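You operate a simulated robot arm through the tools that you are given. There is no shell and no other tool.

The job below is to be done with a simulated robot arm. You get a single attempt, and the scene is never put back.

JOB
Fit the green sensor in its bracket, clip it, plug the heater in and switch on.

The check looks at the end state, three seconds after you hand in, the way a careful person would. Anything else that was tipped, shoved, dropped, spilled or broken makes it a failure.

ROBOT AND FRAMES
A 6-joint arm with a two-finger gripper, fixed in place. Base frame: the origin is at the foot of the arm, x ahead of it, y to its left, z up; the work surface is at about z = 880. Readings come in mm, degrees, newtons and seconds.
Its first joint turns from -166.0 to 166.0 degrees. Payload 2.45 kg.
The TCP is the grasp point between the finger pads, 20 mm short of the fingertips. In the tool frame z runs along the fingers and y along their closing line. Largest opening 140 mm; the body of the gripper starts 168 mm behind the TCP.
Orientation is that of the tool frame in the base frame, as a unit quaternion [w, x, y, z]. With the fingers straight down and closing along the base's y, the tool's x points along the base's -x, its y along +y and its z along -z.

CONTROLS
- The arm moves only by the tool step_arm. Its argument "moves" is text: rows parted by semicolons, each of 6 numbers parted by spaces: the shift along the tool's x, y, z in mm, then the turn, a rotation vector about the tool's x, y, z in degrees. In form: tx ty tz ax ay az; .... A call has 1 to 20 rows; each row shifts and turns the commanded pose from where the row before left it, along the tool's axes as they then stand. "jaw" is the opening in per cent of the stroke, from 0 (shut) to 100 (fully open), set as the call begins (left out, the last holds). A row lasts 0.2 s, in which the tool goes at most 50 mm and 8.6 degrees; a call with a longer step from one row to the next is refused whole, and so is a gripper value outside its range. Where a pose cannot be reached the arm comes as near as it can. A force on the tool above 40 N (or 10 N above the force at the start of the call, whichever is more), or a blocked arm, ends the call early, and 0.2 s more pass. Each finger travels about 45 mm/s and halts on what it meets, pressing with about 40 N; the grip force reading is that of the motor and also rises with nothing between the fingers. The clock runs only during rows and for 0.2 s after the last one: add rows that do not move to give the fingers time. It gives the time, the measured TCP pose, the force on the tool (base axes), the opening and the grip force at its end, in the units of the frame above (readings bear some noise), with the torque about the TCP (base axes, N m) and any sound that the robot's microphone picked up, and new pictures: "show" is both (left out), scene, wrist or none.
- Cameras (640 x 400 px; columns grow to the right, rows downward): "scene" is fixed at [399.1, -649.8, 1466.2]; the picture's right is [1.00, -0.01, 0.00], its down [-0.00, -0.28, -0.96] and it looks along [0.01, 0.96, -0.28] (base axes); focal length 311 px, centre (320, 200). "wrist" rides on the gripper at [78, 11, -209] in the tool frame; the picture's right is [-0.14, 0.99, 0.00], its down [-0.92, -0.13, -0.37] and it looks along [-0.37, -0.05, 0.93] (tool axes); focal length 280 px, centre (320, 200). There is no depth. A picture from a camera that has moved, and an enlarged one, comes with that camera's place and axes in the base frame and with its lens.
- inspect(camera, box): a new picture of the part [left, top, right, bottom] of that camera's present view, enlarged. No time passes.
- hand_in(): hands the job in; it is judged then, once.

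Nothing tells you positions but the pictures and the camera data. Unless the task says otherwise, let go and move clear before handing in.

The tools are called after "Request:" as a command line: name --argument value ..., lists and objects as JSON in quotes. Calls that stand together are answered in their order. step_arm: Moves the arm, as the interface text tells. Its arguments: {"type":"object","properties":{"moves":{"type":"string"},"jaw":{"type":"number"},"show":{"type":"string","enum":["both","scene","wrist","none"]}},"required":["moves"]} The other tools are called the same way: inspect (camera, box) takes an enlarged picture of a part of a camera's view; hand_in () hands the job in.

At the start:

```text
t: 0.0
position: [426.6, 459.6, 1256.5]
ee_rot: [0.001, 0.0, 1.0, 0.0]
contact_force: [-0.4, -1.7, -0.5]
torque: [-0.01, 0.0, -0.01]
opening: 140.1
grasp_force: 0.1
```

scene: 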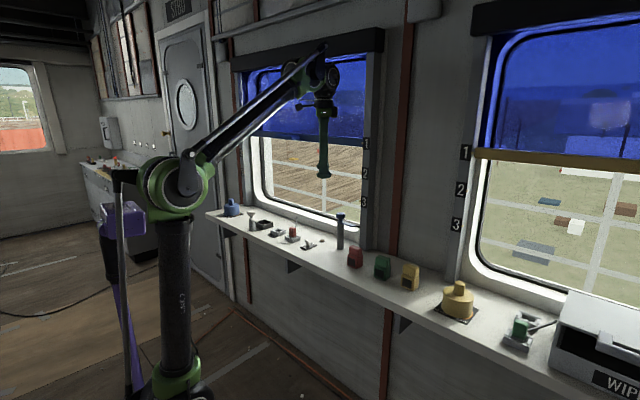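
wrist: 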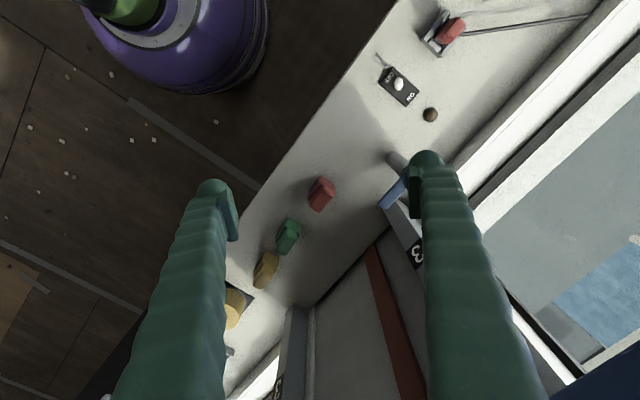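

I see a shelf below a window with several small items: red, green and yellow sensor blocks, a yellow round item, a bracket or socket with a green plug, and a red switch. I'll look closer before moving.

Request:
inspect --camera "scene" --box '[200, 180, 380, 290]'

Request:
inspect --camera "scene" --box '[340, 230, 500, 330]'

Request:
inspect --camera "scene" --box '[480, 280, 640, 400]'

Request:
inspect --camera "wrist" --box '[360, 0, 520, 100]'

Request:
inspect --camera "wrist" --box '[200, 130, 460, 300]'

```text
3.56 times, centred on (290, 235) of scene
camera zoom: at [399.1, -649.8, 1466.2], right [1.0, -0.01, 0.0], down [0.0, -0.28, -0.96], along [0.01, 0.96, -0.28], focal length 1104 px, centre (427, 76)
```

zoom: 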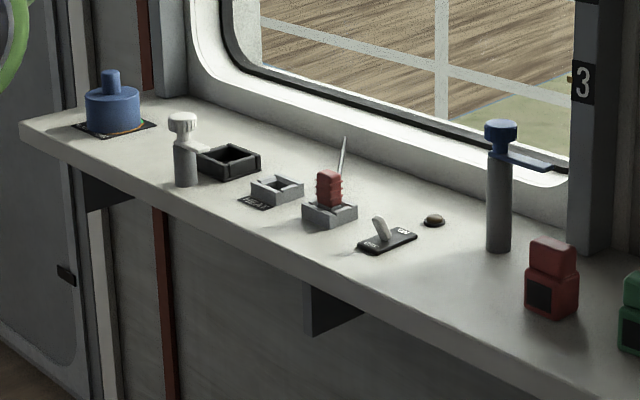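

```text
4.00 times, centred on (420, 280) of scene
camera zoom: at [399.1, -649.8, 1466.2], right [1.0, -0.01, 0.0], down [0.0, -0.28, -0.96], along [0.01, 0.96, -0.28], focal length 1242 px, centre (-80, -120)
```

zoom: 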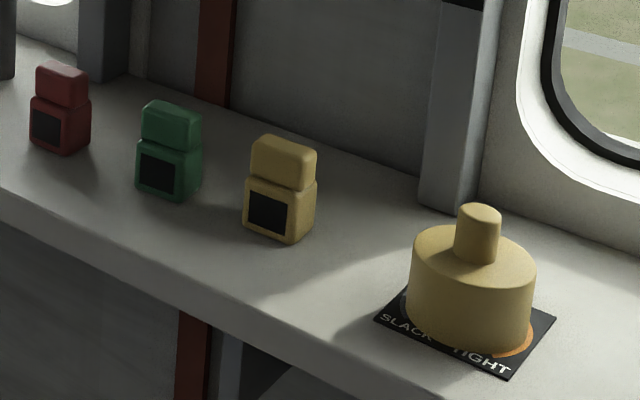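

```text
3.33 times, centred on (560, 340) of scene
camera zoom: at [399.1, -649.8, 1466.2], right [1.0, -0.01, 0.0], down [0.0, -0.28, -0.96], along [0.01, 0.96, -0.28], focal length 1035 px, centre (-480, -267)
```

zoom: 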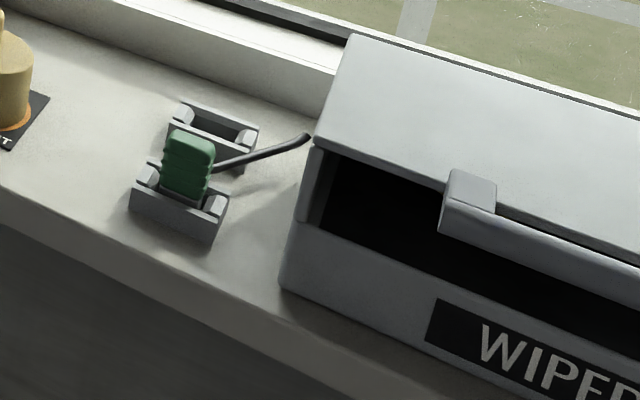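

```text
4.00 times, centred on (440, 50) of wrist
camera zoom: at [348.3, 470.5, 1465.5], right [0.14, 0.99, 0.0], down [0.92, -0.13, 0.37], along [0.37, -0.05, -0.93], focal length 1122 px, centre (-160, 800)
```

zoom: 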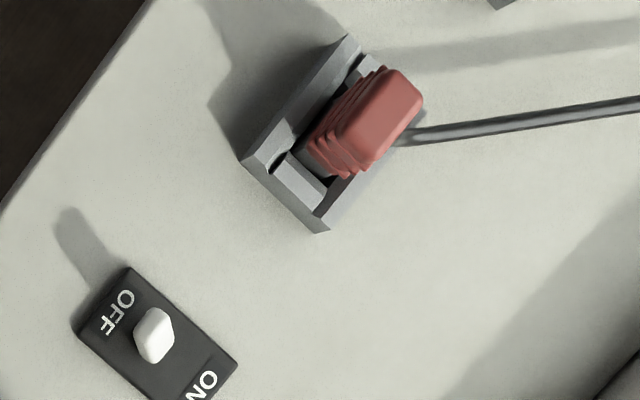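

```text
2.35 times, centred on (330, 215) of wrist
camera zoom: at [348.3, 470.5, 1465.5], right [0.14, 0.99, 0.0], down [0.92, -0.13, 0.37], along [0.37, -0.05, -0.93], focal length 660 px, centre (296, 165)
```

zoom: 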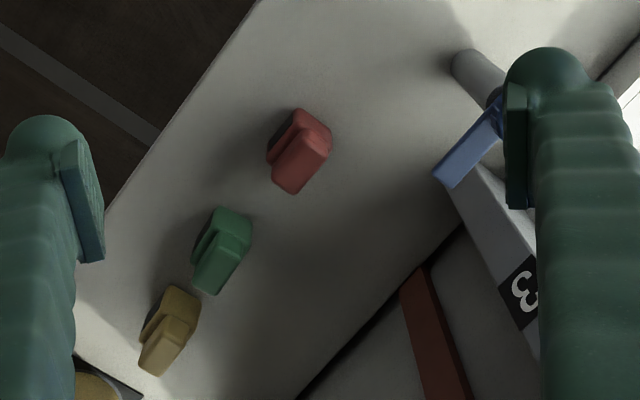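

The shelf runs diagonally, at about -45° in the base frame. The likely bracket (black tray), the white post beside it, the heater socket, the red plug and the switch are around (100–370, 600–910). I'll turn the wrist to line up with the shelf and look from closer above that end.

Request:
step_arm --moves "0 0 0 0 0 -7.5; 0 0 0 0 0 -7.5; 0 0 0 0 0 -7.5; 0 0 0 0 0 -7.5; 0 0 0 0 0 -7.5; 0 0 0 0 0 -7.5; 3 46 12 0 0 0; 3 46 12 0 0 0; 3 46 12 0 0 0; 3 46 13 0 0 0; 3 46 13 0 0 0; 3 46 13 0 0 0; 3 46 13 0 0 0; 2 46 13 0 0 0; 2 46 14 0 0 0"

```text
t: 3.2
position: [116.6, 733.1, 1140.1]
ee_rot: [0.0, -0.382, 0.924, -0.001]
contact_force: [0.3, -0.5, -0.2]
torque: [0.07, 0.01, 0.02]
opening: 140.1
grasp_force: 0.0
camera wrist: at [52.7, 686.3, 1350.3], right [-0.6, 0.8, 0.0], down [0.74, 0.56, 0.37], along [0.29, 0.22, -0.93], focal length 280 px, centre (320, 200)
```

scene: 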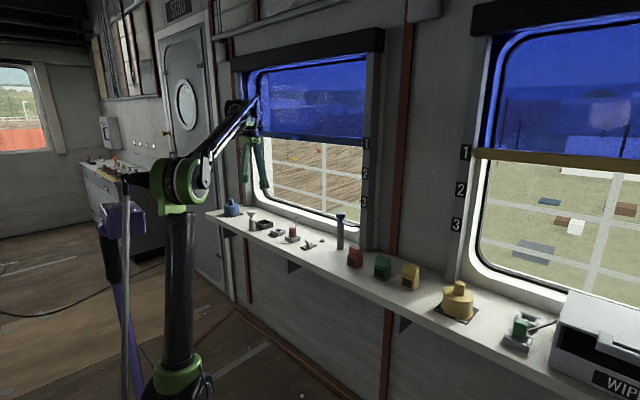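
wrist: 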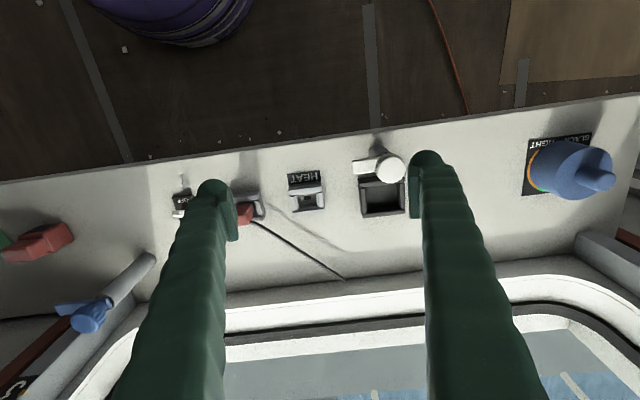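

Request:
inspect --camera "wrist" --box '[240, 130, 440, 255]'

Request:
inspect --camera "wrist" --box '[500, 110, 640, 210]'

Request:
inspect --camera "wrist" --box '[0, 160, 280, 350]'

Request:
inspect --camera "scene" --box '[240, 200, 330, 260]'

```text
3.20 times, centred on (340, 192) of wrist
camera zoom: at [52.7, 686.3, 1350.3], right [-0.6, 0.8, 0.0], down [0.74, 0.56, 0.37], along [0.29, 0.22, -0.93], focal length 897 px, centre (256, 224)
```

zoom: 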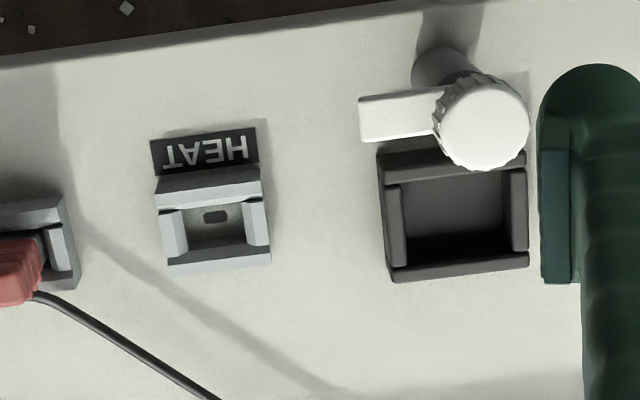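

```text
4.00 times, centred on (570, 160) of wrist
camera zoom: at [52.7, 686.3, 1350.3], right [-0.6, 0.8, 0.0], down [0.74, 0.56, 0.37], along [0.29, 0.22, -0.93], focal length 1122 px, centre (-680, 360)
```

zoom: 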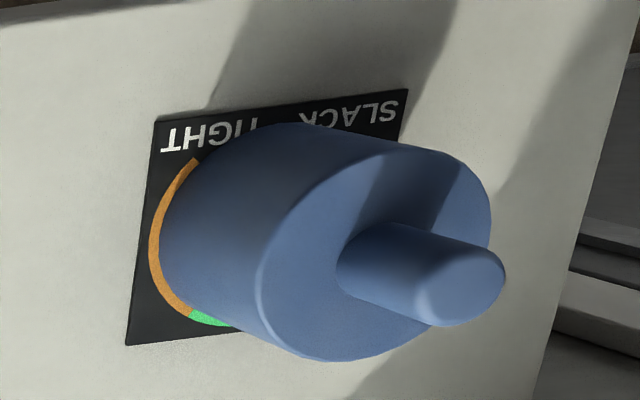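

```text
2.11 times, centred on (140, 255) of wrist
camera zoom: at [52.7, 686.3, 1350.3], right [-0.6, 0.8, 0.0], down [0.74, 0.56, 0.37], along [0.29, 0.22, -0.93], focal length 590 px, centre (699, 84)
```

zoom: 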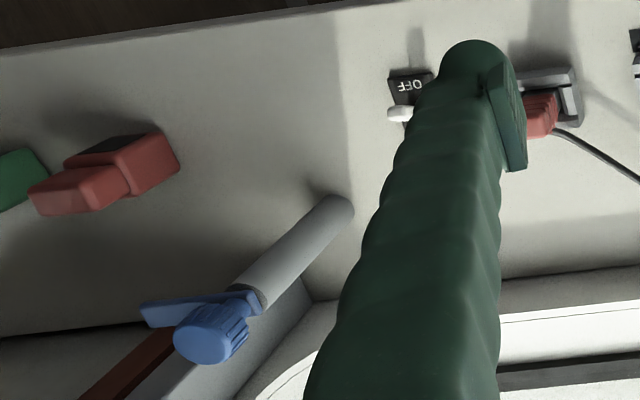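

```text
6.67 times, centred on (285, 230) of scene
camera zoom: at [399.1, -649.8, 1466.2], right [1.0, -0.01, 0.0], down [0.0, -0.28, -0.96], along [0.01, 0.96, -0.28], focal length 2070 px, centre (553, 0)
```

zoom: 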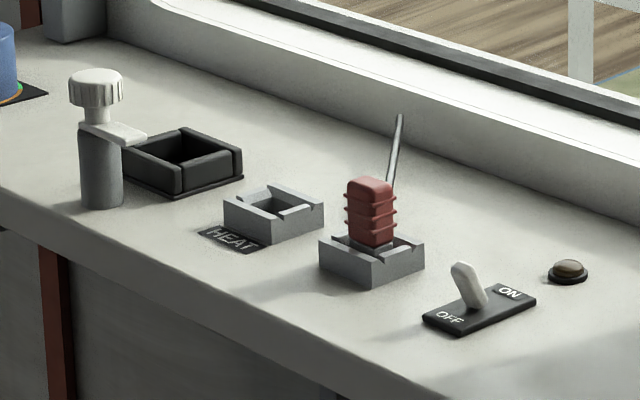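

The tray with the swivel clip post and the HEAT socket are visible near (123, 875) and (207, 774). The red plug is parked next to the HEAT socket, then come the OFF/ON switch and a lamp. I'll go a bit lower for a sharper look.

Request:
step_arm --moves "-16 20 40 0 0 0; -16 20 40 0 0 0; 0 0 0 0 0 0" --show "wrist"

Request:
inspect --camera "wrist" --box '[230, 110, 430, 235]'

```text
t: 4.0
position: [112.5, 785.0, 1060.9]
ee_rot: [-0.001, -0.382, 0.924, 0.0]
contact_force: [0.4, 0.3, -0.4]
torque: [0.01, 0.0, 0.0]
opening: 140.1
grasp_force: 0.1
camera wrist: at [48.8, 737.9, 1270.0], right [-0.6, 0.8, 0.0], down [0.74, 0.56, 0.37], along [0.29, 0.22, -0.93], focal length 280 px, centre (320, 200)
```

wrist: 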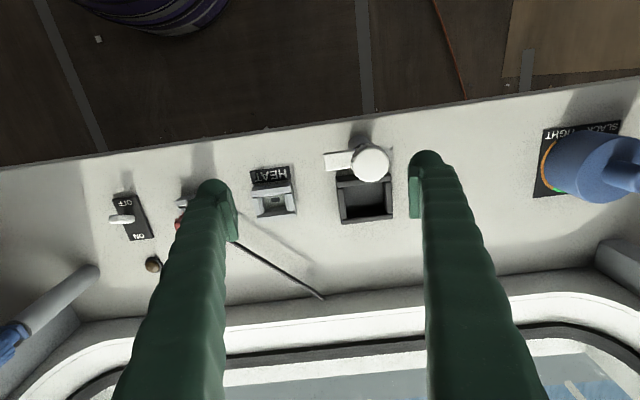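

```text
3.20 times, centred on (330, 172) of wrist
camera zoom: at [48.8, 737.9, 1270.0], right [-0.6, 0.8, 0.0], down [0.74, 0.56, 0.37], along [0.29, 0.22, -0.93], focal length 897 px, centre (288, 288)
```

zoom: 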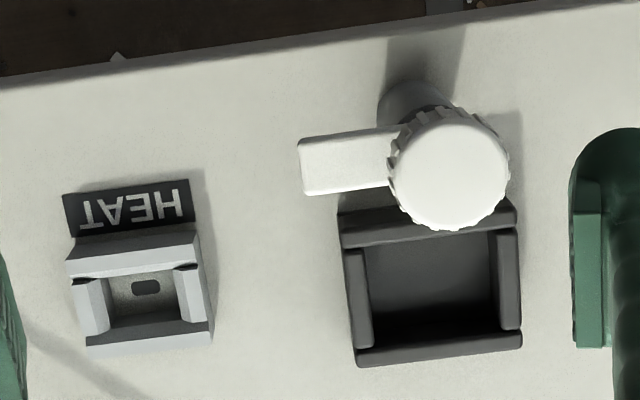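

Request:
inspect --camera "wrist" --box '[316, 135, 406, 230]'

Request:
inspect --camera "wrist" --box '[235, 155, 315, 225]'

Request:
inspect --camera "wrist" --box '[90, 180, 180, 280]'

```text
4.21 times, centred on (361, 182) of wrist
camera zoom: at [48.8, 737.9, 1270.0], right [-0.6, 0.8, 0.0], down [0.74, 0.56, 0.37], along [0.29, 0.22, -0.93], focal length 1181 px, centre (147, 274)
```

zoom: 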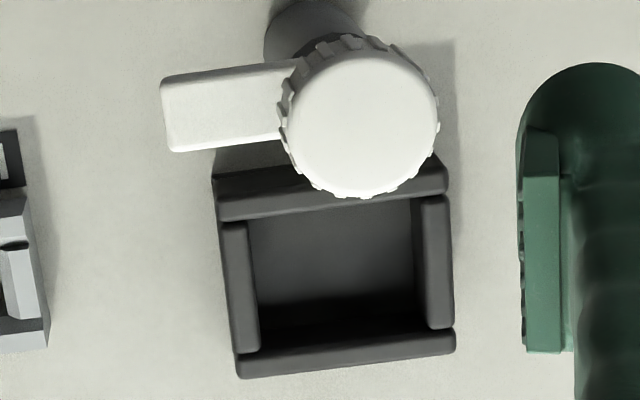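

```text
5.71 times, centred on (275, 190) of wrist
camera zoom: at [48.8, 737.9, 1270.0], right [-0.6, 0.8, 0.0], down [0.74, 0.56, 0.37], along [0.29, 0.22, -0.93], focal length 1602 px, centre (577, 257)
```

zoom: 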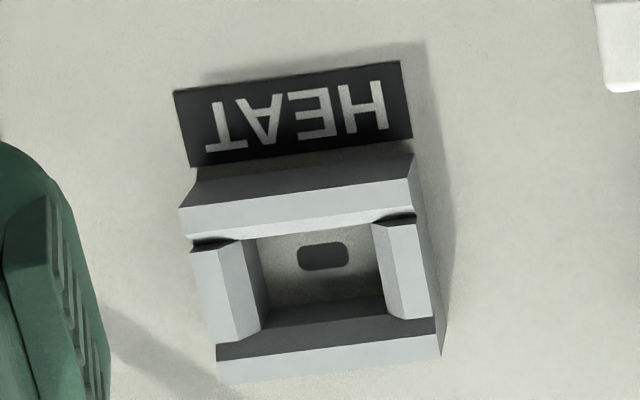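

```text
4.00 times, centred on (135, 230) of wrist
camera zoom: at [48.8, 737.9, 1270.0], right [-0.6, 0.8, 0.0], down [0.74, 0.56, 0.37], along [0.29, 0.22, -0.93], focal length 1122 px, centre (1060, 80)
```

zoom: 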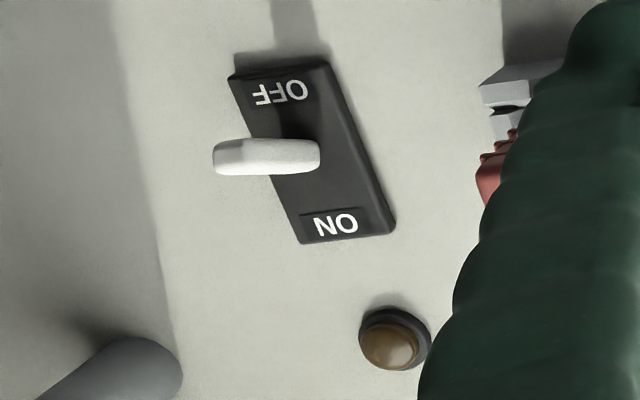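

The geometry is clear: the bracket interior is about 58×48 mm centred near (126, 877), exactly at 45°. The clip post is in front of it near (74, 828), with its arm currently turned away along the shelf. Next I'll go and look at the sensors.

Request:
step_arm --moves "0 0 -45 0 0 0; 0 0 -45 0 0 0; 0 -46.8 0 0 0 0; 0 -46.8 0 0 0 0; 0 -46.8 0 0 0 0; 0 -46.8 0 0 0 0; 0 -46.8 0 0 0 0; 0 -46.8 0 0 0 0; 0 -46.8 0 0 0 0; 0 -46.8 0 0 0 0; 0 -46.8 0 0 0 0; 0 -46.8 0 0 0 0; 0 -46.8 0 0 0 0; 0 -46.8 0 0 0 0; 0 -46.8 0 0 0 0; 0 -46.8 0 0 0 0; 0 0 30 0 0 0; 0 0 0 0 0 0" --show "wrist"

Request:
inspect --camera "wrist" --box '[220, 100, 430, 250]'

```text
t: 7.8
position: [575.1, 322.7, 1120.7]
ee_rot: [0.0, -0.382, 0.924, 0.0]
contact_force: [-0.4, -0.4, 0.4]
torque: [0.0, -0.01, -0.01]
opening: 139.9
grasp_force: 0.0
camera wrist: at [511.5, 274.7, 1330.4], right [-0.6, 0.8, 0.0], down [0.74, 0.56, 0.37], along [0.29, 0.22, -0.93], focal length 280 px, centre (320, 200)
```

wrist: 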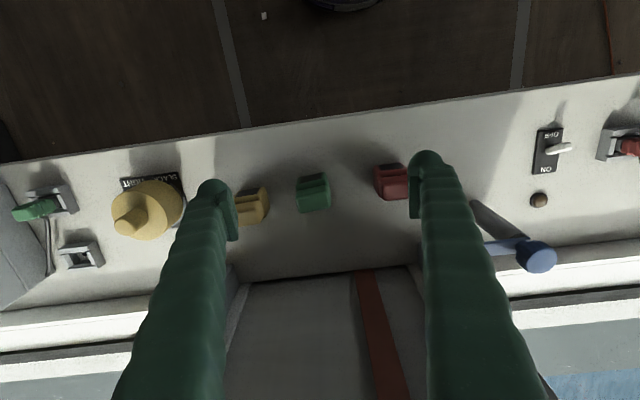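

```text
2.67 times, centred on (325, 175) of wrist
camera zoom: at [511.5, 274.7, 1330.4], right [-0.6, 0.8, 0.0], down [0.74, 0.56, 0.37], along [0.29, 0.22, -0.93], focal length 748 px, centre (307, 267)
```

zoom: 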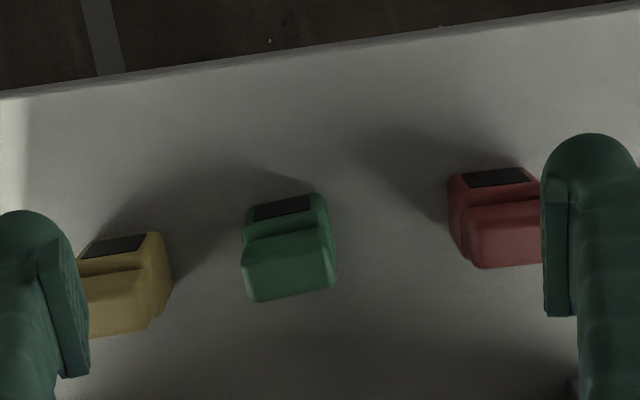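

Request:
step_arm --moves "-8.5 -7.5 40 0 0 0; -8.5 -7.5 40 0 0 0; 0 0 0 0 0 0" --show "wrist"

Request:
inspect --camera "wrist" --box '[250, 130, 390, 230]'

Request:
inspect --camera "scene" --box '[340, 240, 430, 300]'

Request:
inspect --camera "wrist" --box '[0, 140, 200, 290]'

```text
t: 8.6
position: [598.2, 322.6, 1039.2]
ee_rot: [0.0, -0.382, 0.924, 0.0]
contact_force: [-0.7, 0.4, -0.3]
torque: [-0.01, 0.0, 0.03]
opening: 139.9
grasp_force: 0.0
camera wrist: at [533.6, 275.6, 1249.6], right [-0.6, 0.8, 0.0], down [0.74, 0.56, 0.37], along [0.29, 0.22, -0.93], focal length 280 px, centre (320, 200)
```

wrist: 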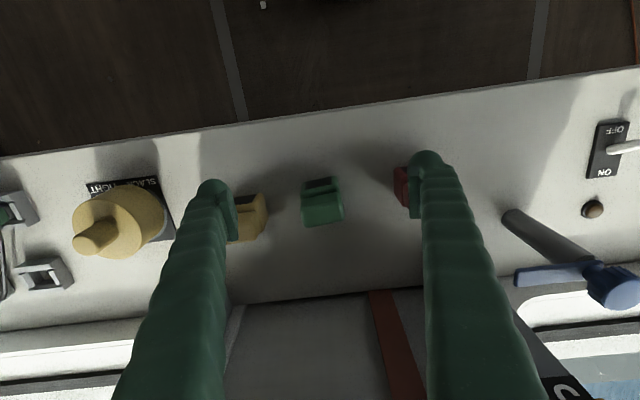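

```text
4.00 times, centred on (320, 180) of wrist
camera zoom: at [533.6, 275.6, 1249.6], right [-0.6, 0.8, 0.0], down [0.74, 0.56, 0.37], along [0.29, 0.22, -0.93], focal length 1122 px, centre (320, 280)
```

zoom: 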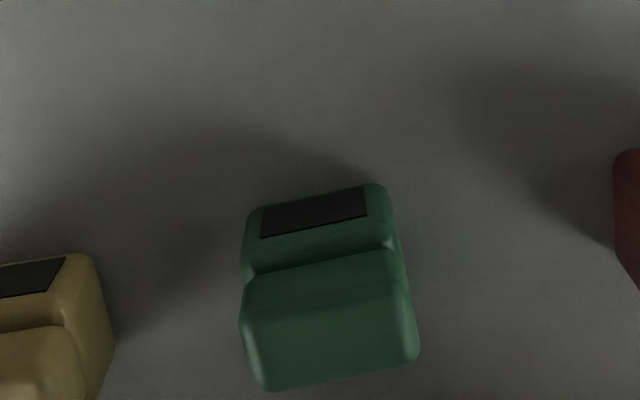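

```text
6.67 times, centred on (385, 270) of scene
camera zoom: at [399.1, -649.8, 1466.2], right [1.0, -0.01, 0.0], down [0.0, -0.28, -0.96], along [0.01, 0.96, -0.28], focal length 2070 px, centre (-113, -267)
```

zoom: 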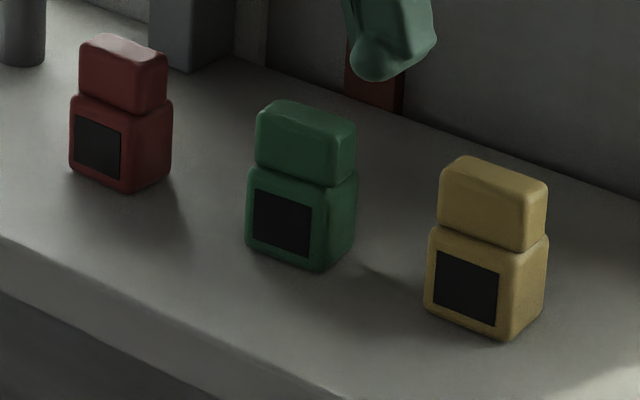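

```text
2.67 times, centred on (100, 215) of wrist
camera zoom: at [533.6, 275.6, 1249.6], right [-0.6, 0.8, 0.0], down [0.74, 0.56, 0.37], along [0.29, 0.22, -0.93], focal length 748 px, centre (907, 160)
```

zoom: 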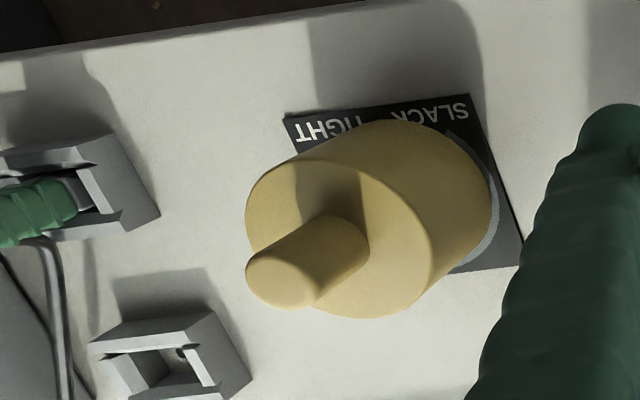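

The green sensor stands upright with its dark window to the shelf front, centred near (638, 358) and yawed about 4° from the shelf. I'll position above it with a partly open jaw and check alignment.

Request:
step_arm --moves "-27 -1.5 5 0 0 0; -27 -1.6 5 0 0 0; 0 0 9 0 0 -3.8; 0 0 0 0 0 0; 0 0 0 0 0 0; 0 0 0 0 0 0" --jaw 58

Request:
inspect --camera "wrist" --box '[200, 100, 440, 300]'

Request:
inspect --camera "scene" --box '[330, 180, 450, 300]'

```text
t: 10.0
position: [636.8, 359.9, 1020.9]
ee_rot: [0.0, -0.413, 0.911, 0.001]
contact_force: [0.3, 0.0, 0.5]
torque: [0.01, -0.03, -0.03]
opening: 81.3
grasp_force: 0.1
camera wrist: at [576.9, 308.0, 1231.6], right [-0.65, 0.76, 0.0], down [0.7, 0.61, 0.37], along [0.28, 0.24, -0.93], focal length 280 px, centre (320, 200)
```

scene: 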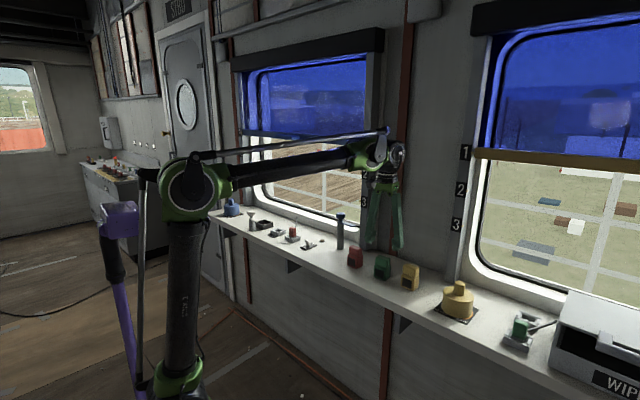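
wrist: 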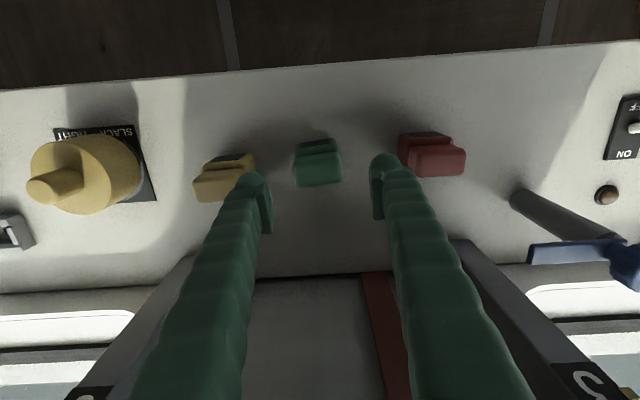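

```text
2.00 times, centred on (320, 200) of wrist
camera zoom: at [576.9, 308.0, 1231.6], right [-0.65, 0.76, 0.0], down [0.7, 0.61, 0.37], along [0.28, 0.24, -0.93], focal length 561 px, centre (320, 200)
```

zoom: 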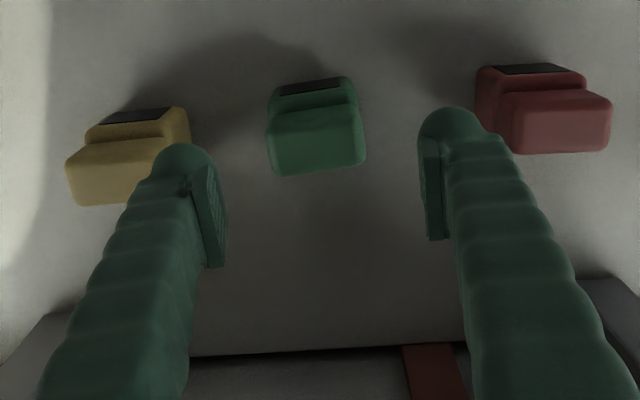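

```text
3.33 times, centred on (390, 240) of scene
camera zoom: at [399.1, -649.8, 1466.2], right [1.0, -0.01, 0.0], down [0.0, -0.28, -0.96], along [0.01, 0.96, -0.28], focal length 1035 px, centre (87, 67)
```

zoom: 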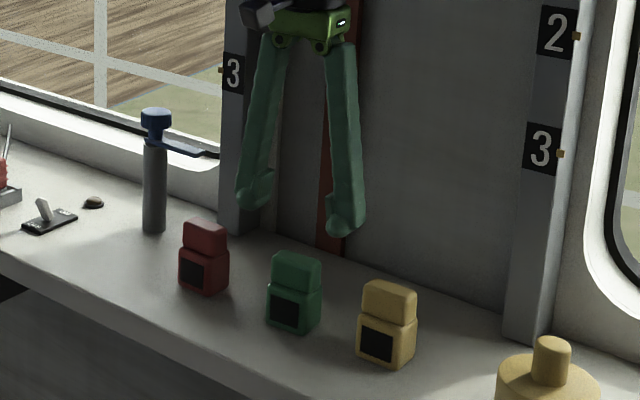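

The TCP is aligned over the green sensor within a couple of mm, and the neighbouring sensors are clear of the fingers. I'll descend and then close.

Request:
step_arm --moves "0 -2 25 0 0 0; 0 0 30 0 0 0; 0 0 25 0 0 0; 0 0 18 0 0 0; 0 0 0 0 0 0" --jaw 55

Request:
inspect --camera "wrist" --box '[220, 120, 420, 260]'

Request:
inspect --camera "scene" --box '[340, 220, 440, 300]'

```text
t: 11.2
position: [638.6, 358.9, 923.9]
ee_rot: [0.0, -0.413, 0.911, 0.0]
contact_force: [0.1, 0.1, 0.5]
torque: [-0.01, -0.01, 0.01]
opening: 76.9
grasp_force: 0.1
camera wrist: at [578.5, 306.7, 1133.5], right [-0.65, 0.76, 0.0], down [0.7, 0.61, 0.37], along [0.28, 0.24, -0.93], focal length 280 px, centre (320, 200)
```

scene: 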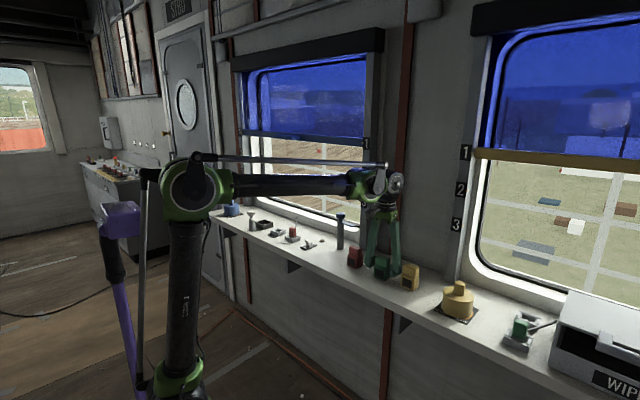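
wrist: 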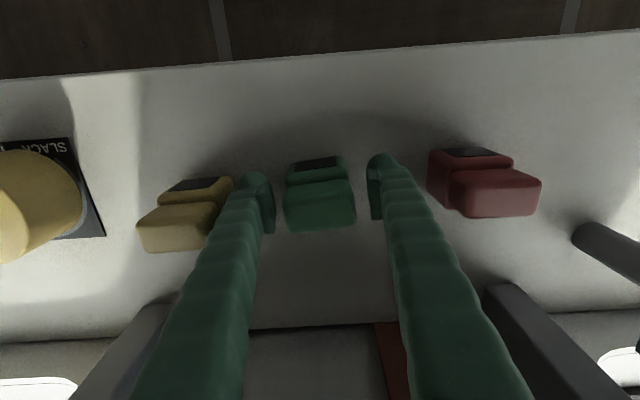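

```text
2.86 times, centred on (320, 190) of wrist
camera zoom: at [578.5, 306.7, 1133.5], right [-0.65, 0.76, 0.0], down [0.7, 0.61, 0.37], along [0.28, 0.24, -0.93], focal length 801 px, centre (320, 229)
```

zoom: 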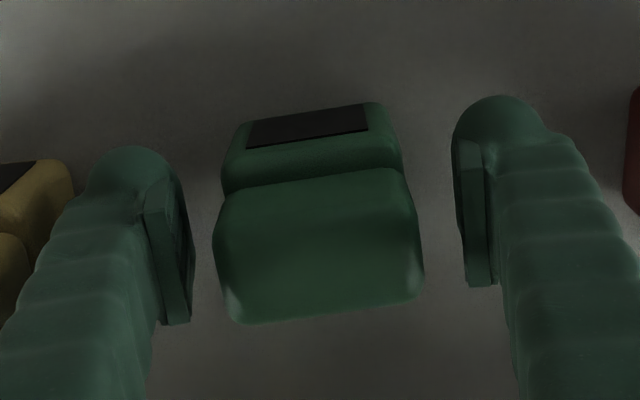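

```text
5.00 times, centred on (390, 260) of scene
camera zoom: at [399.1, -649.8, 1466.2], right [1.0, -0.01, 0.0], down [0.0, -0.28, -0.96], along [0.01, 0.96, -0.28], focal length 1553 px, centre (-30, -100)
```

zoom: 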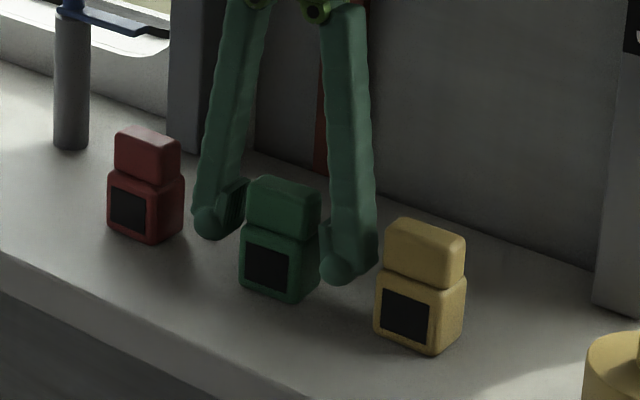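

Request:
step_arm --moves "0 0 0 0 0 0; 0 0 0 0 0 0; 0 0 0 0 0 0; 0 0 0 0 0 0; 0 0 0 0 0 0" --jaw 0 --show "wrist"

Request:
inspect --camera "wrist" --box '[220, 120, 420, 260]'

```text
t: 12.4
position: [638.6, 358.3, 923.8]
ee_rot: [-0.001, -0.413, 0.911, 0.0]
contact_force: [0.1, 0.5, -0.4]
torque: [0.0, -0.01, 0.04]
opening: 49.9
grasp_force: 40.3
camera wrist: at [578.6, 306.8, 1133.7], right [-0.65, 0.76, 0.0], down [0.7, 0.61, 0.37], along [0.28, 0.24, -0.93], focal length 280 px, centre (320, 200)
```

wrist: 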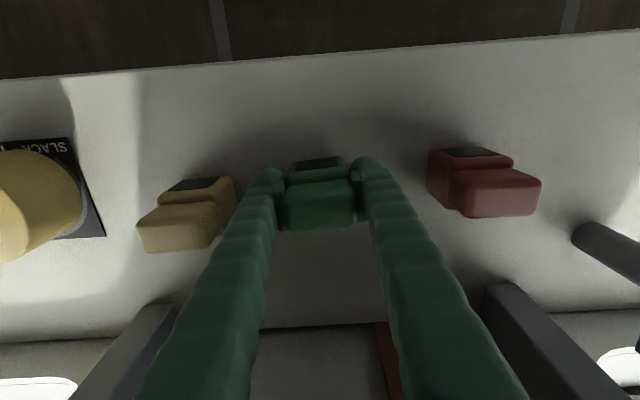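

```text
2.86 times, centred on (320, 190) of wrist
camera zoom: at [578.6, 306.8, 1133.7], right [-0.65, 0.76, 0.0], down [0.7, 0.61, 0.37], along [0.28, 0.24, -0.93], focal length 801 px, centre (320, 229)
```

zoom: 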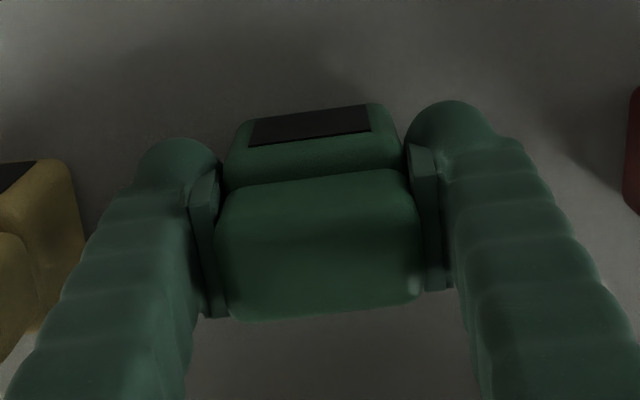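

The sensor is gripped at 50 mm wide. Now I'll lift it, square it to the shelf and carry it toward the bracket.

Request:
step_arm --moves "0 0 -15 0 0 0; 0 0 -35 0 0 0; 0 0 -45 0 0 0; 0 0 -45 0 0 0; 10 0 -15 0 0 3.8; 15 40 0 0 0 0; 15 44 0 0 0 0; 0 44 0 0 0 0; 0 44 0 0 0 0; 0 44 0 0 0 0; 0 44 0 0 0 0; 0 44 0 0 0 0; 0 44 0 0 0 0" --show "both"

```text
t: 15.2
position: [364.0, 575.1, 1078.5]
ee_rot: [0.0, -0.382, 0.924, 0.0]
contact_force: [-0.2, 0.0, -0.5]
torque: [0.02, 0.0, -0.02]
opening: 49.9
grasp_force: 40.5
camera wrist: at [301.0, 528.0, 1287.9], right [-0.6, 0.8, 0.0], down [0.74, 0.56, 0.37], along [0.29, 0.22, -0.93], focal length 280 px, centre (320, 200)
```

scene: 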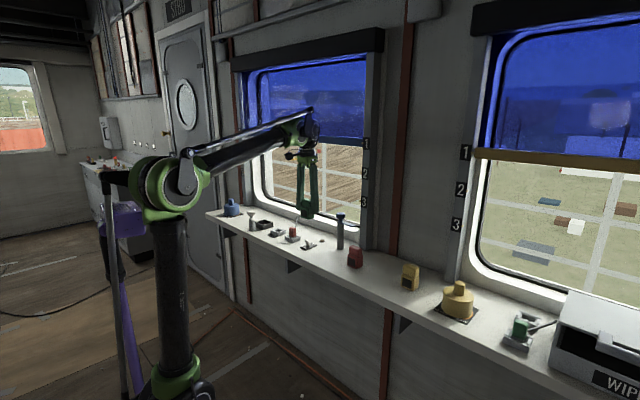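
wrist: 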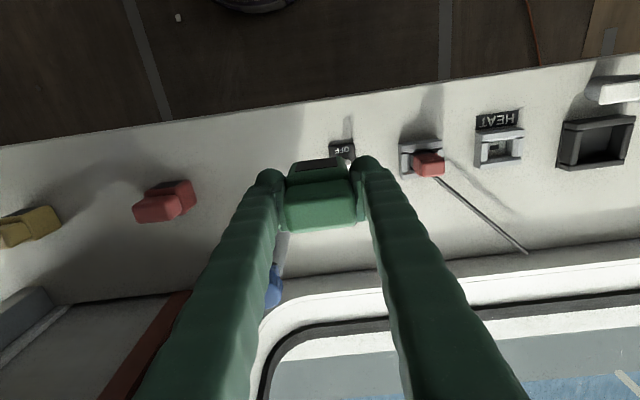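

Request:
inspect --camera "wrist" --box '[540, 60, 640, 180]'

Request:
inspect --camera "wrist" --box '[380, 90, 540, 200]'

```text
3.33 times, centred on (590, 120) of wrist
camera zoom: at [301.0, 528.0, 1287.9], right [-0.6, 0.8, 0.0], down [0.74, 0.56, 0.37], along [0.29, 0.22, -0.93], focal length 935 px, centre (-580, 467)
```

zoom: 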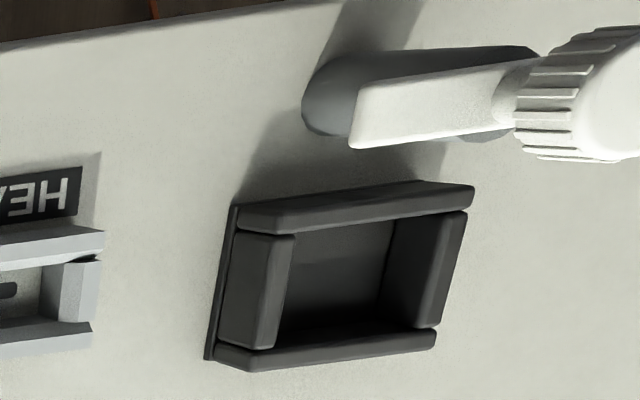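

```text
3.64 times, centred on (460, 145) of wrist
camera zoom: at [301.0, 528.0, 1287.9], right [-0.6, 0.8, 0.0], down [0.74, 0.56, 0.37], along [0.29, 0.22, -0.93], focal length 1020 px, centre (-189, 400)
```

zoom: 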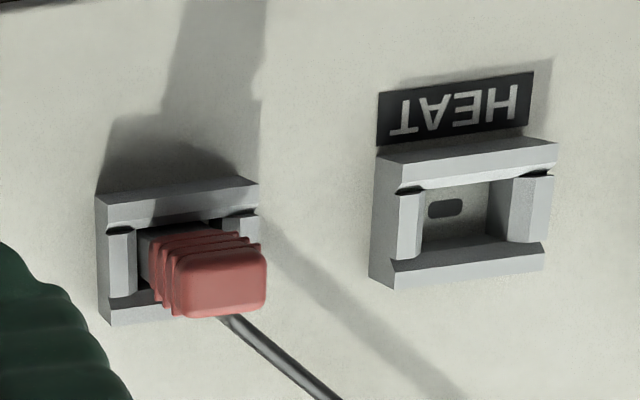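

Triangulating two views puts the shelf at z = 880, the bracket rim at about 907 and the clip arm at about 940. The bracket centre is near (125.7, 876). I'll carry the sensor above the bracket.

Request:
step_arm --moves "0 40 0 0 0 0; 0 43 0 0 0 0; 0 43 0 0 0 0; 0 43 0 0 0 0; 0 43 0 0 0 0; 0 43 0 0 0 0; 0 43 0 0 0 0; 0 43 0 0 0 0; -15 40 0 0 0 0; -29 0 0 0 0 0; 0 0 20 0 0 0; 0 0 20 0 0 0; 0 0 0 0 0 0" --show "both"

Request:
inspect --camera "wrist" --box '[240, 100, 400, 240]'

Request:
inspect --camera "scene" --box '[220, 160, 310, 250]'

```text
t: 18.0
position: [126.8, 876.7, 1038.5]
ee_rot: [0.0, -0.383, 0.924, -0.001]
contact_force: [0.5, -0.2, -0.7]
torque: [0.02, 0.02, 0.01]
opening: 50.0
grasp_force: 40.2
camera wrist: at [62.6, 829.2, 1248.2], right [-0.6, 0.8, 0.0], down [0.74, 0.56, 0.37], along [0.29, 0.22, -0.93], focal length 280 px, centre (320, 200)
```

scene: 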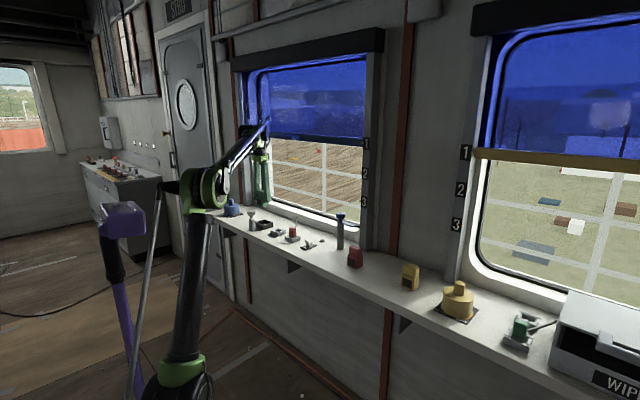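
wrist: 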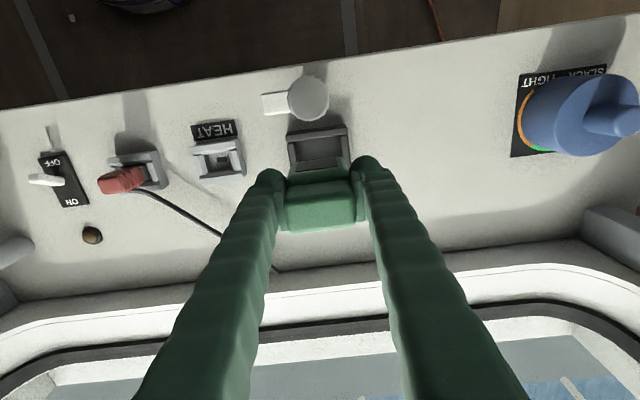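

```text
2.86 times, centred on (320, 170) of wrist
camera zoom: at [62.6, 829.2, 1248.2], right [-0.6, 0.8, 0.0], down [0.74, 0.56, 0.37], along [0.29, 0.22, -0.93], focal length 801 px, centre (320, 286)
```

zoom: 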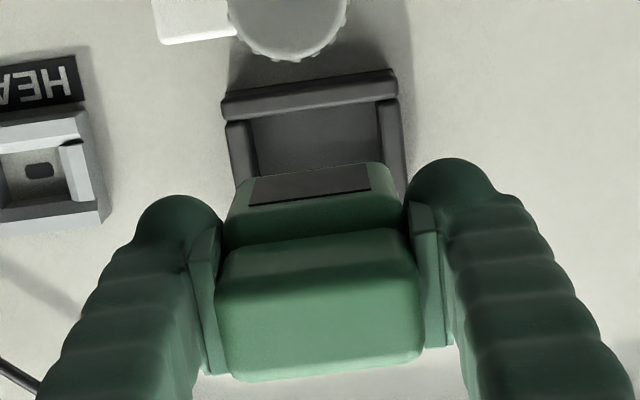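

```text
4.44 times, centred on (265, 205) of scene
camera zoom: at [399.1, -649.8, 1466.2], right [1.0, -0.01, 0.0], down [0.0, -0.28, -0.96], along [0.01, 0.96, -0.28], focal length 1380 px, centre (564, 178)
```

zoom: 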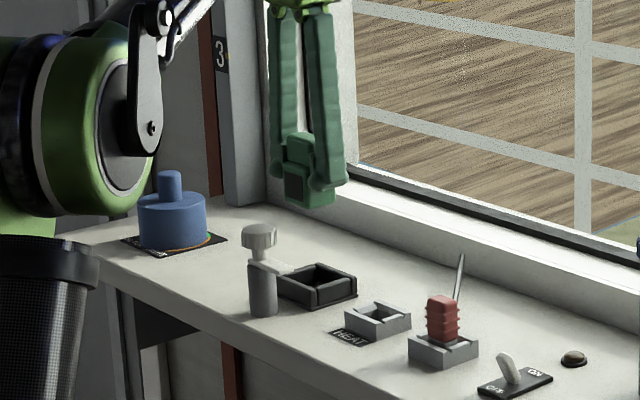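

Request:
step_arm --moves "1.3 1.3 20 0 0 0; 0 0 30 0 0 0; 0 0 25 0 0 0; 0 0 8 0 0 0; 0 0 0 0 0 0" --show "both"

Request:
inspect --camera "wrist" --box '[240, 80, 400, 240]'

Request:
inspect --camera "scene" --box '[230, 190, 300, 250]'

```text
t: 19.2
position: [125.4, 876.0, 955.3]
ee_rot: [0.0, -0.383, 0.924, 0.0]
contact_force: [-0.5, 0.3, 0.4]
torque: [-0.02, 0.05, -0.01]
opening: 49.7
grasp_force: 39.6
camera wrist: at [61.3, 828.8, 1165.3], right [-0.6, 0.8, 0.0], down [0.74, 0.56, 0.37], along [0.29, 0.22, -0.93], focal length 280 px, centre (320, 200)
```

scene: 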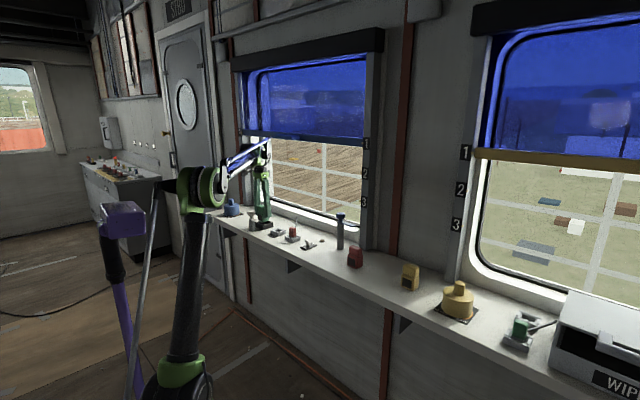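
wrist: 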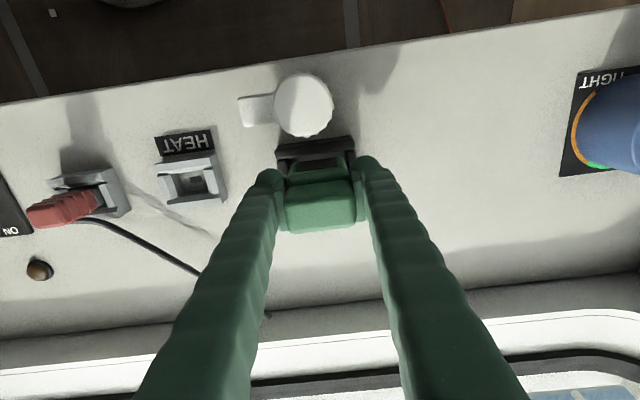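

```text
2.50 times, centred on (320, 160) of wrist
camera zoom: at [61.3, 828.8, 1165.3], right [-0.6, 0.8, 0.0], down [0.74, 0.56, 0.37], along [0.29, 0.22, -0.93], focal length 701 px, centre (320, 300)
```

zoom: 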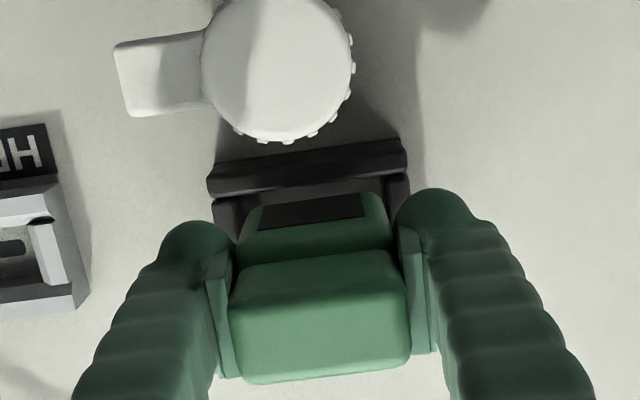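

```text
6.67 times, centred on (265, 220) of scene
camera zoom: at [399.1, -649.8, 1466.2], right [1.0, -0.01, 0.0], down [0.0, -0.28, -0.96], along [0.01, 0.96, -0.28], focal length 2070 px, centre (687, 67)
```

zoom: 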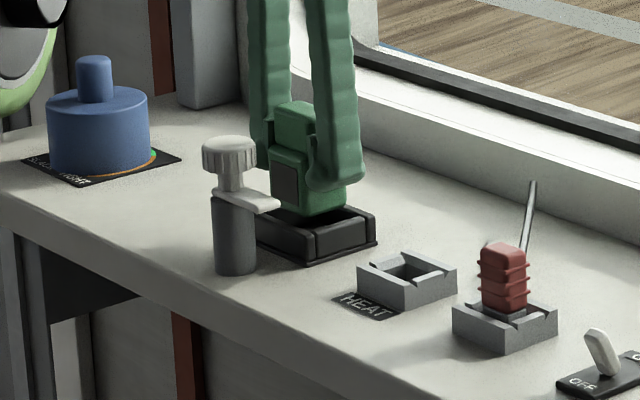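

Alignment looks good, with the sensor centred between the bracket walls. I'll lower it in gently.

Request:
step_arm --moves "0 0 5 0 0 0; 0 0 5 0 0 0; 0 0 4 0 0 0; 0 0 4 0 0 0; 0 0 0 0 0 0" --show "scene"

Request:
inspect --camera "scene" --box '[230, 190, 300, 250]'

Request:
inspect --camera "wrist" --box '[260, 80, 380, 240]'

```text
t: 20.4
position: [124.8, 875.4, 939.3]
ee_rot: [0.0, -0.382, 0.924, 0.0]
contact_force: [-0.1, -0.3, -1.5]
torque: [0.01, -0.01, -0.02]
opening: 49.9
grasp_force: 39.9
```

scene: 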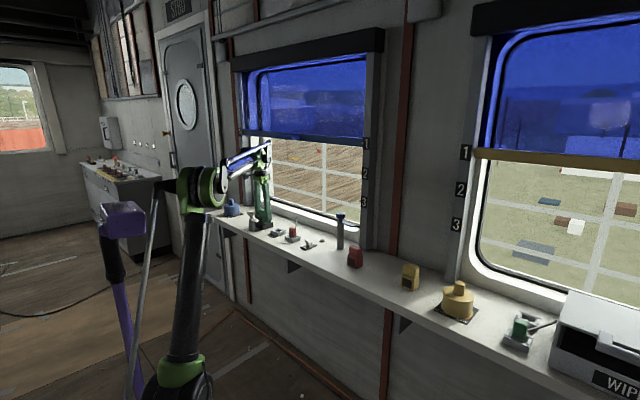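

```text
6.67 times, centred on (265, 220) of scene
camera zoom: at [399.1, -649.8, 1466.2], right [1.0, -0.01, 0.0], down [0.0, -0.28, -0.96], along [0.01, 0.96, -0.28], focal length 2070 px, centre (687, 67)
```

zoom: 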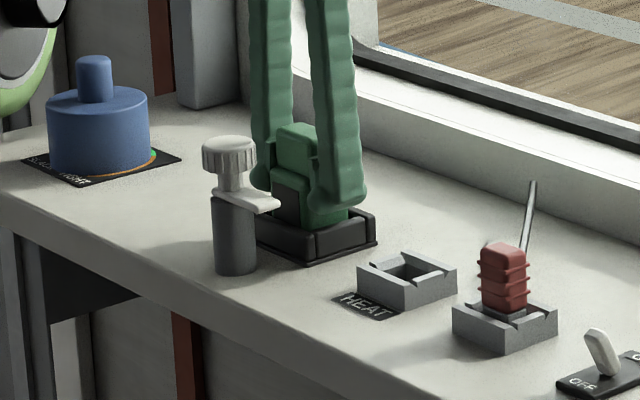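

```text
2.50 times, centred on (320, 160) of wrist
camera zoom: at [61.6, 828.9, 1147.3], right [-0.6, 0.8, 0.0], down [0.74, 0.56, 0.37], along [0.29, 0.22, -0.93], focal length 701 px, centre (320, 300)
```

zoom: 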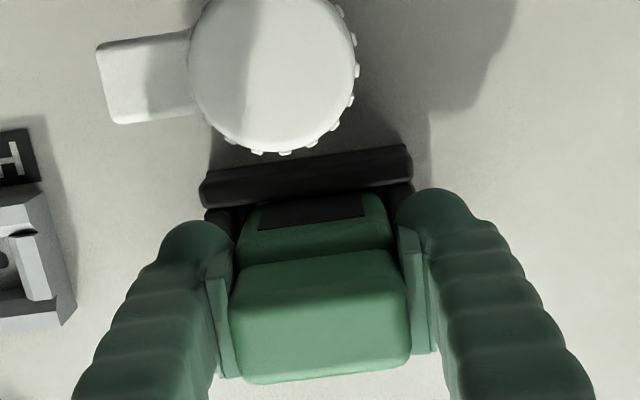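

Request:
step_arm --moves "0 0 3 0 0 0; 0 0 2 0 0 0; 0 0 2 0 0 0; 0 0 0 0 0 0" --show "none"

Request:
inspect --camera "scene" --box '[230, 190, 300, 250]'

Request:
inspect --camera "wrist" --box '[260, 80, 380, 240]'

```text
t: 21.4
position: [125.6, 876.8, 930.6]
ee_rot: [0.0, -0.383, 0.924, 0.0]
contact_force: [-0.3, -0.2, -1.1]
torque: [-0.01, -0.03, -0.01]
opening: 49.7
grasp_force: 40.0
```

```text
6.67 times, centred on (265, 220) of scene
camera zoom: at [399.1, -649.8, 1466.2], right [1.0, -0.01, 0.0], down [0.0, -0.28, -0.96], along [0.01, 0.96, -0.28], focal length 2070 px, centre (687, 67)
```

zoom: 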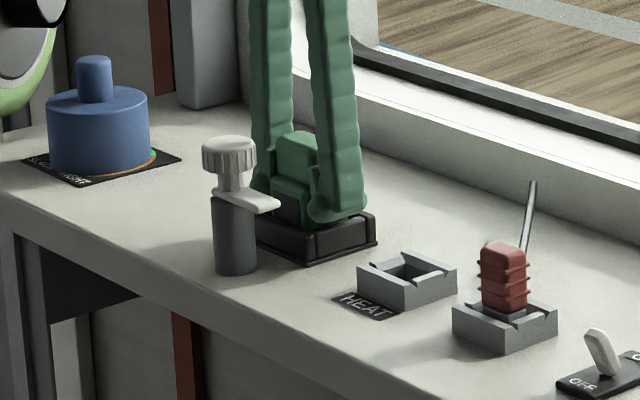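

```text
2.50 times, centred on (320, 160) of wrist
camera zoom: at [61.5, 828.9, 1140.3], right [-0.6, 0.8, 0.0], down [0.74, 0.56, 0.37], along [0.29, 0.22, -0.93], focal length 701 px, centre (320, 300)
```

zoom: 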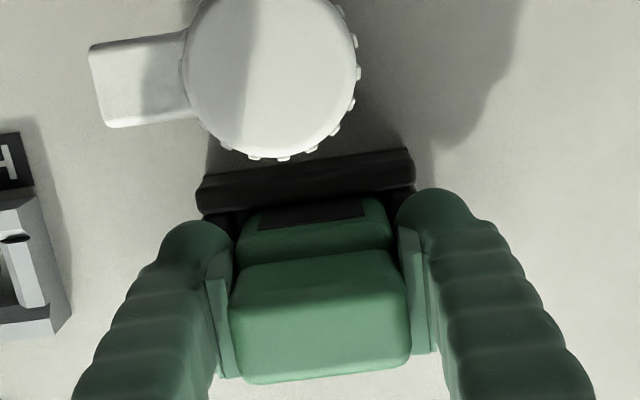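

Request:
step_arm --moves "0 0 1 0 0 0; 0 0 1 0 0 0; 0 0 0 0 0 0" --show "none"

```text
t: 22.2
position: [124.7, 876.6, 927.9]
ee_rot: [0.0, -0.383, 0.924, 0.0]
contact_force: [0.7, 0.7, -0.9]
torque: [0.01, 0.01, -0.02]
opening: 50.0
grasp_force: 40.1
```

Request:
step_arm --moves "0 0 1 0 0 0; 0 0 0 0 0 0" --show "none"

```text
t: 22.8
position: [125.6, 876.8, 929.2]
ee_rot: [0.0, -0.383, 0.924, 0.0]
contact_force: [0.5, -0.1, -0.9]
torque: [-0.01, 0.0, 0.03]
opening: 49.9
grasp_force: 40.2
```

Request:
step_arm --moves "0 0 1 0 0 0; 0 0 0 0 0 0" --show "none"

Request:
inspect --camera "wrist" --box '[260, 80, 380, 240]'

```text
t: 23.4
position: [123.7, 875.9, 928.5]
ee_rot: [0.002, -0.382, 0.924, 0.0]
contact_force: [1.7, 6.4, 20.4]
torque: [0.1, -0.05, -0.02]
opening: 49.7
grasp_force: 40.4
```

```text
2.50 times, centred on (320, 160) of wrist
camera zoom: at [61.6, 828.6, 1137.4], right [-0.6, 0.8, 0.0], down [0.74, 0.56, 0.37], along [0.29, 0.22, -0.93], focal length 701 px, centre (320, 300)
```

zoom: 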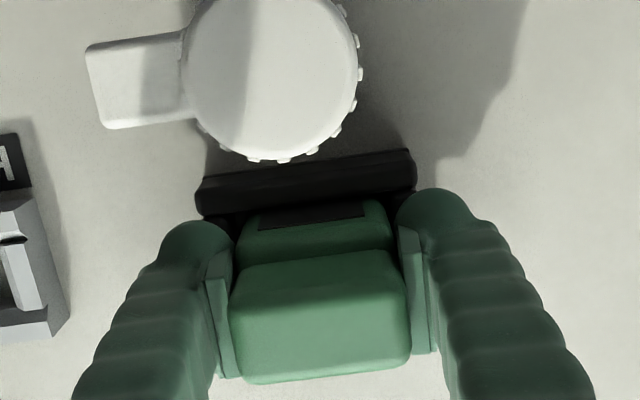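

Request:
step_arm --moves "0 0 -0.8 0 0 0; 1 0 0 0 0 0; 1 0 0 0 0 0; 0 0 0 0 0 0" --show "none"

```text
t: 24.4
position: [124.5, 874.3, 928.4]
ee_rot: [0.0, -0.383, 0.924, 0.0]
contact_force: [4.5, 3.4, 12.9]
torque: [0.01, -0.04, 0.04]
opening: 49.7
grasp_force: 40.3
```

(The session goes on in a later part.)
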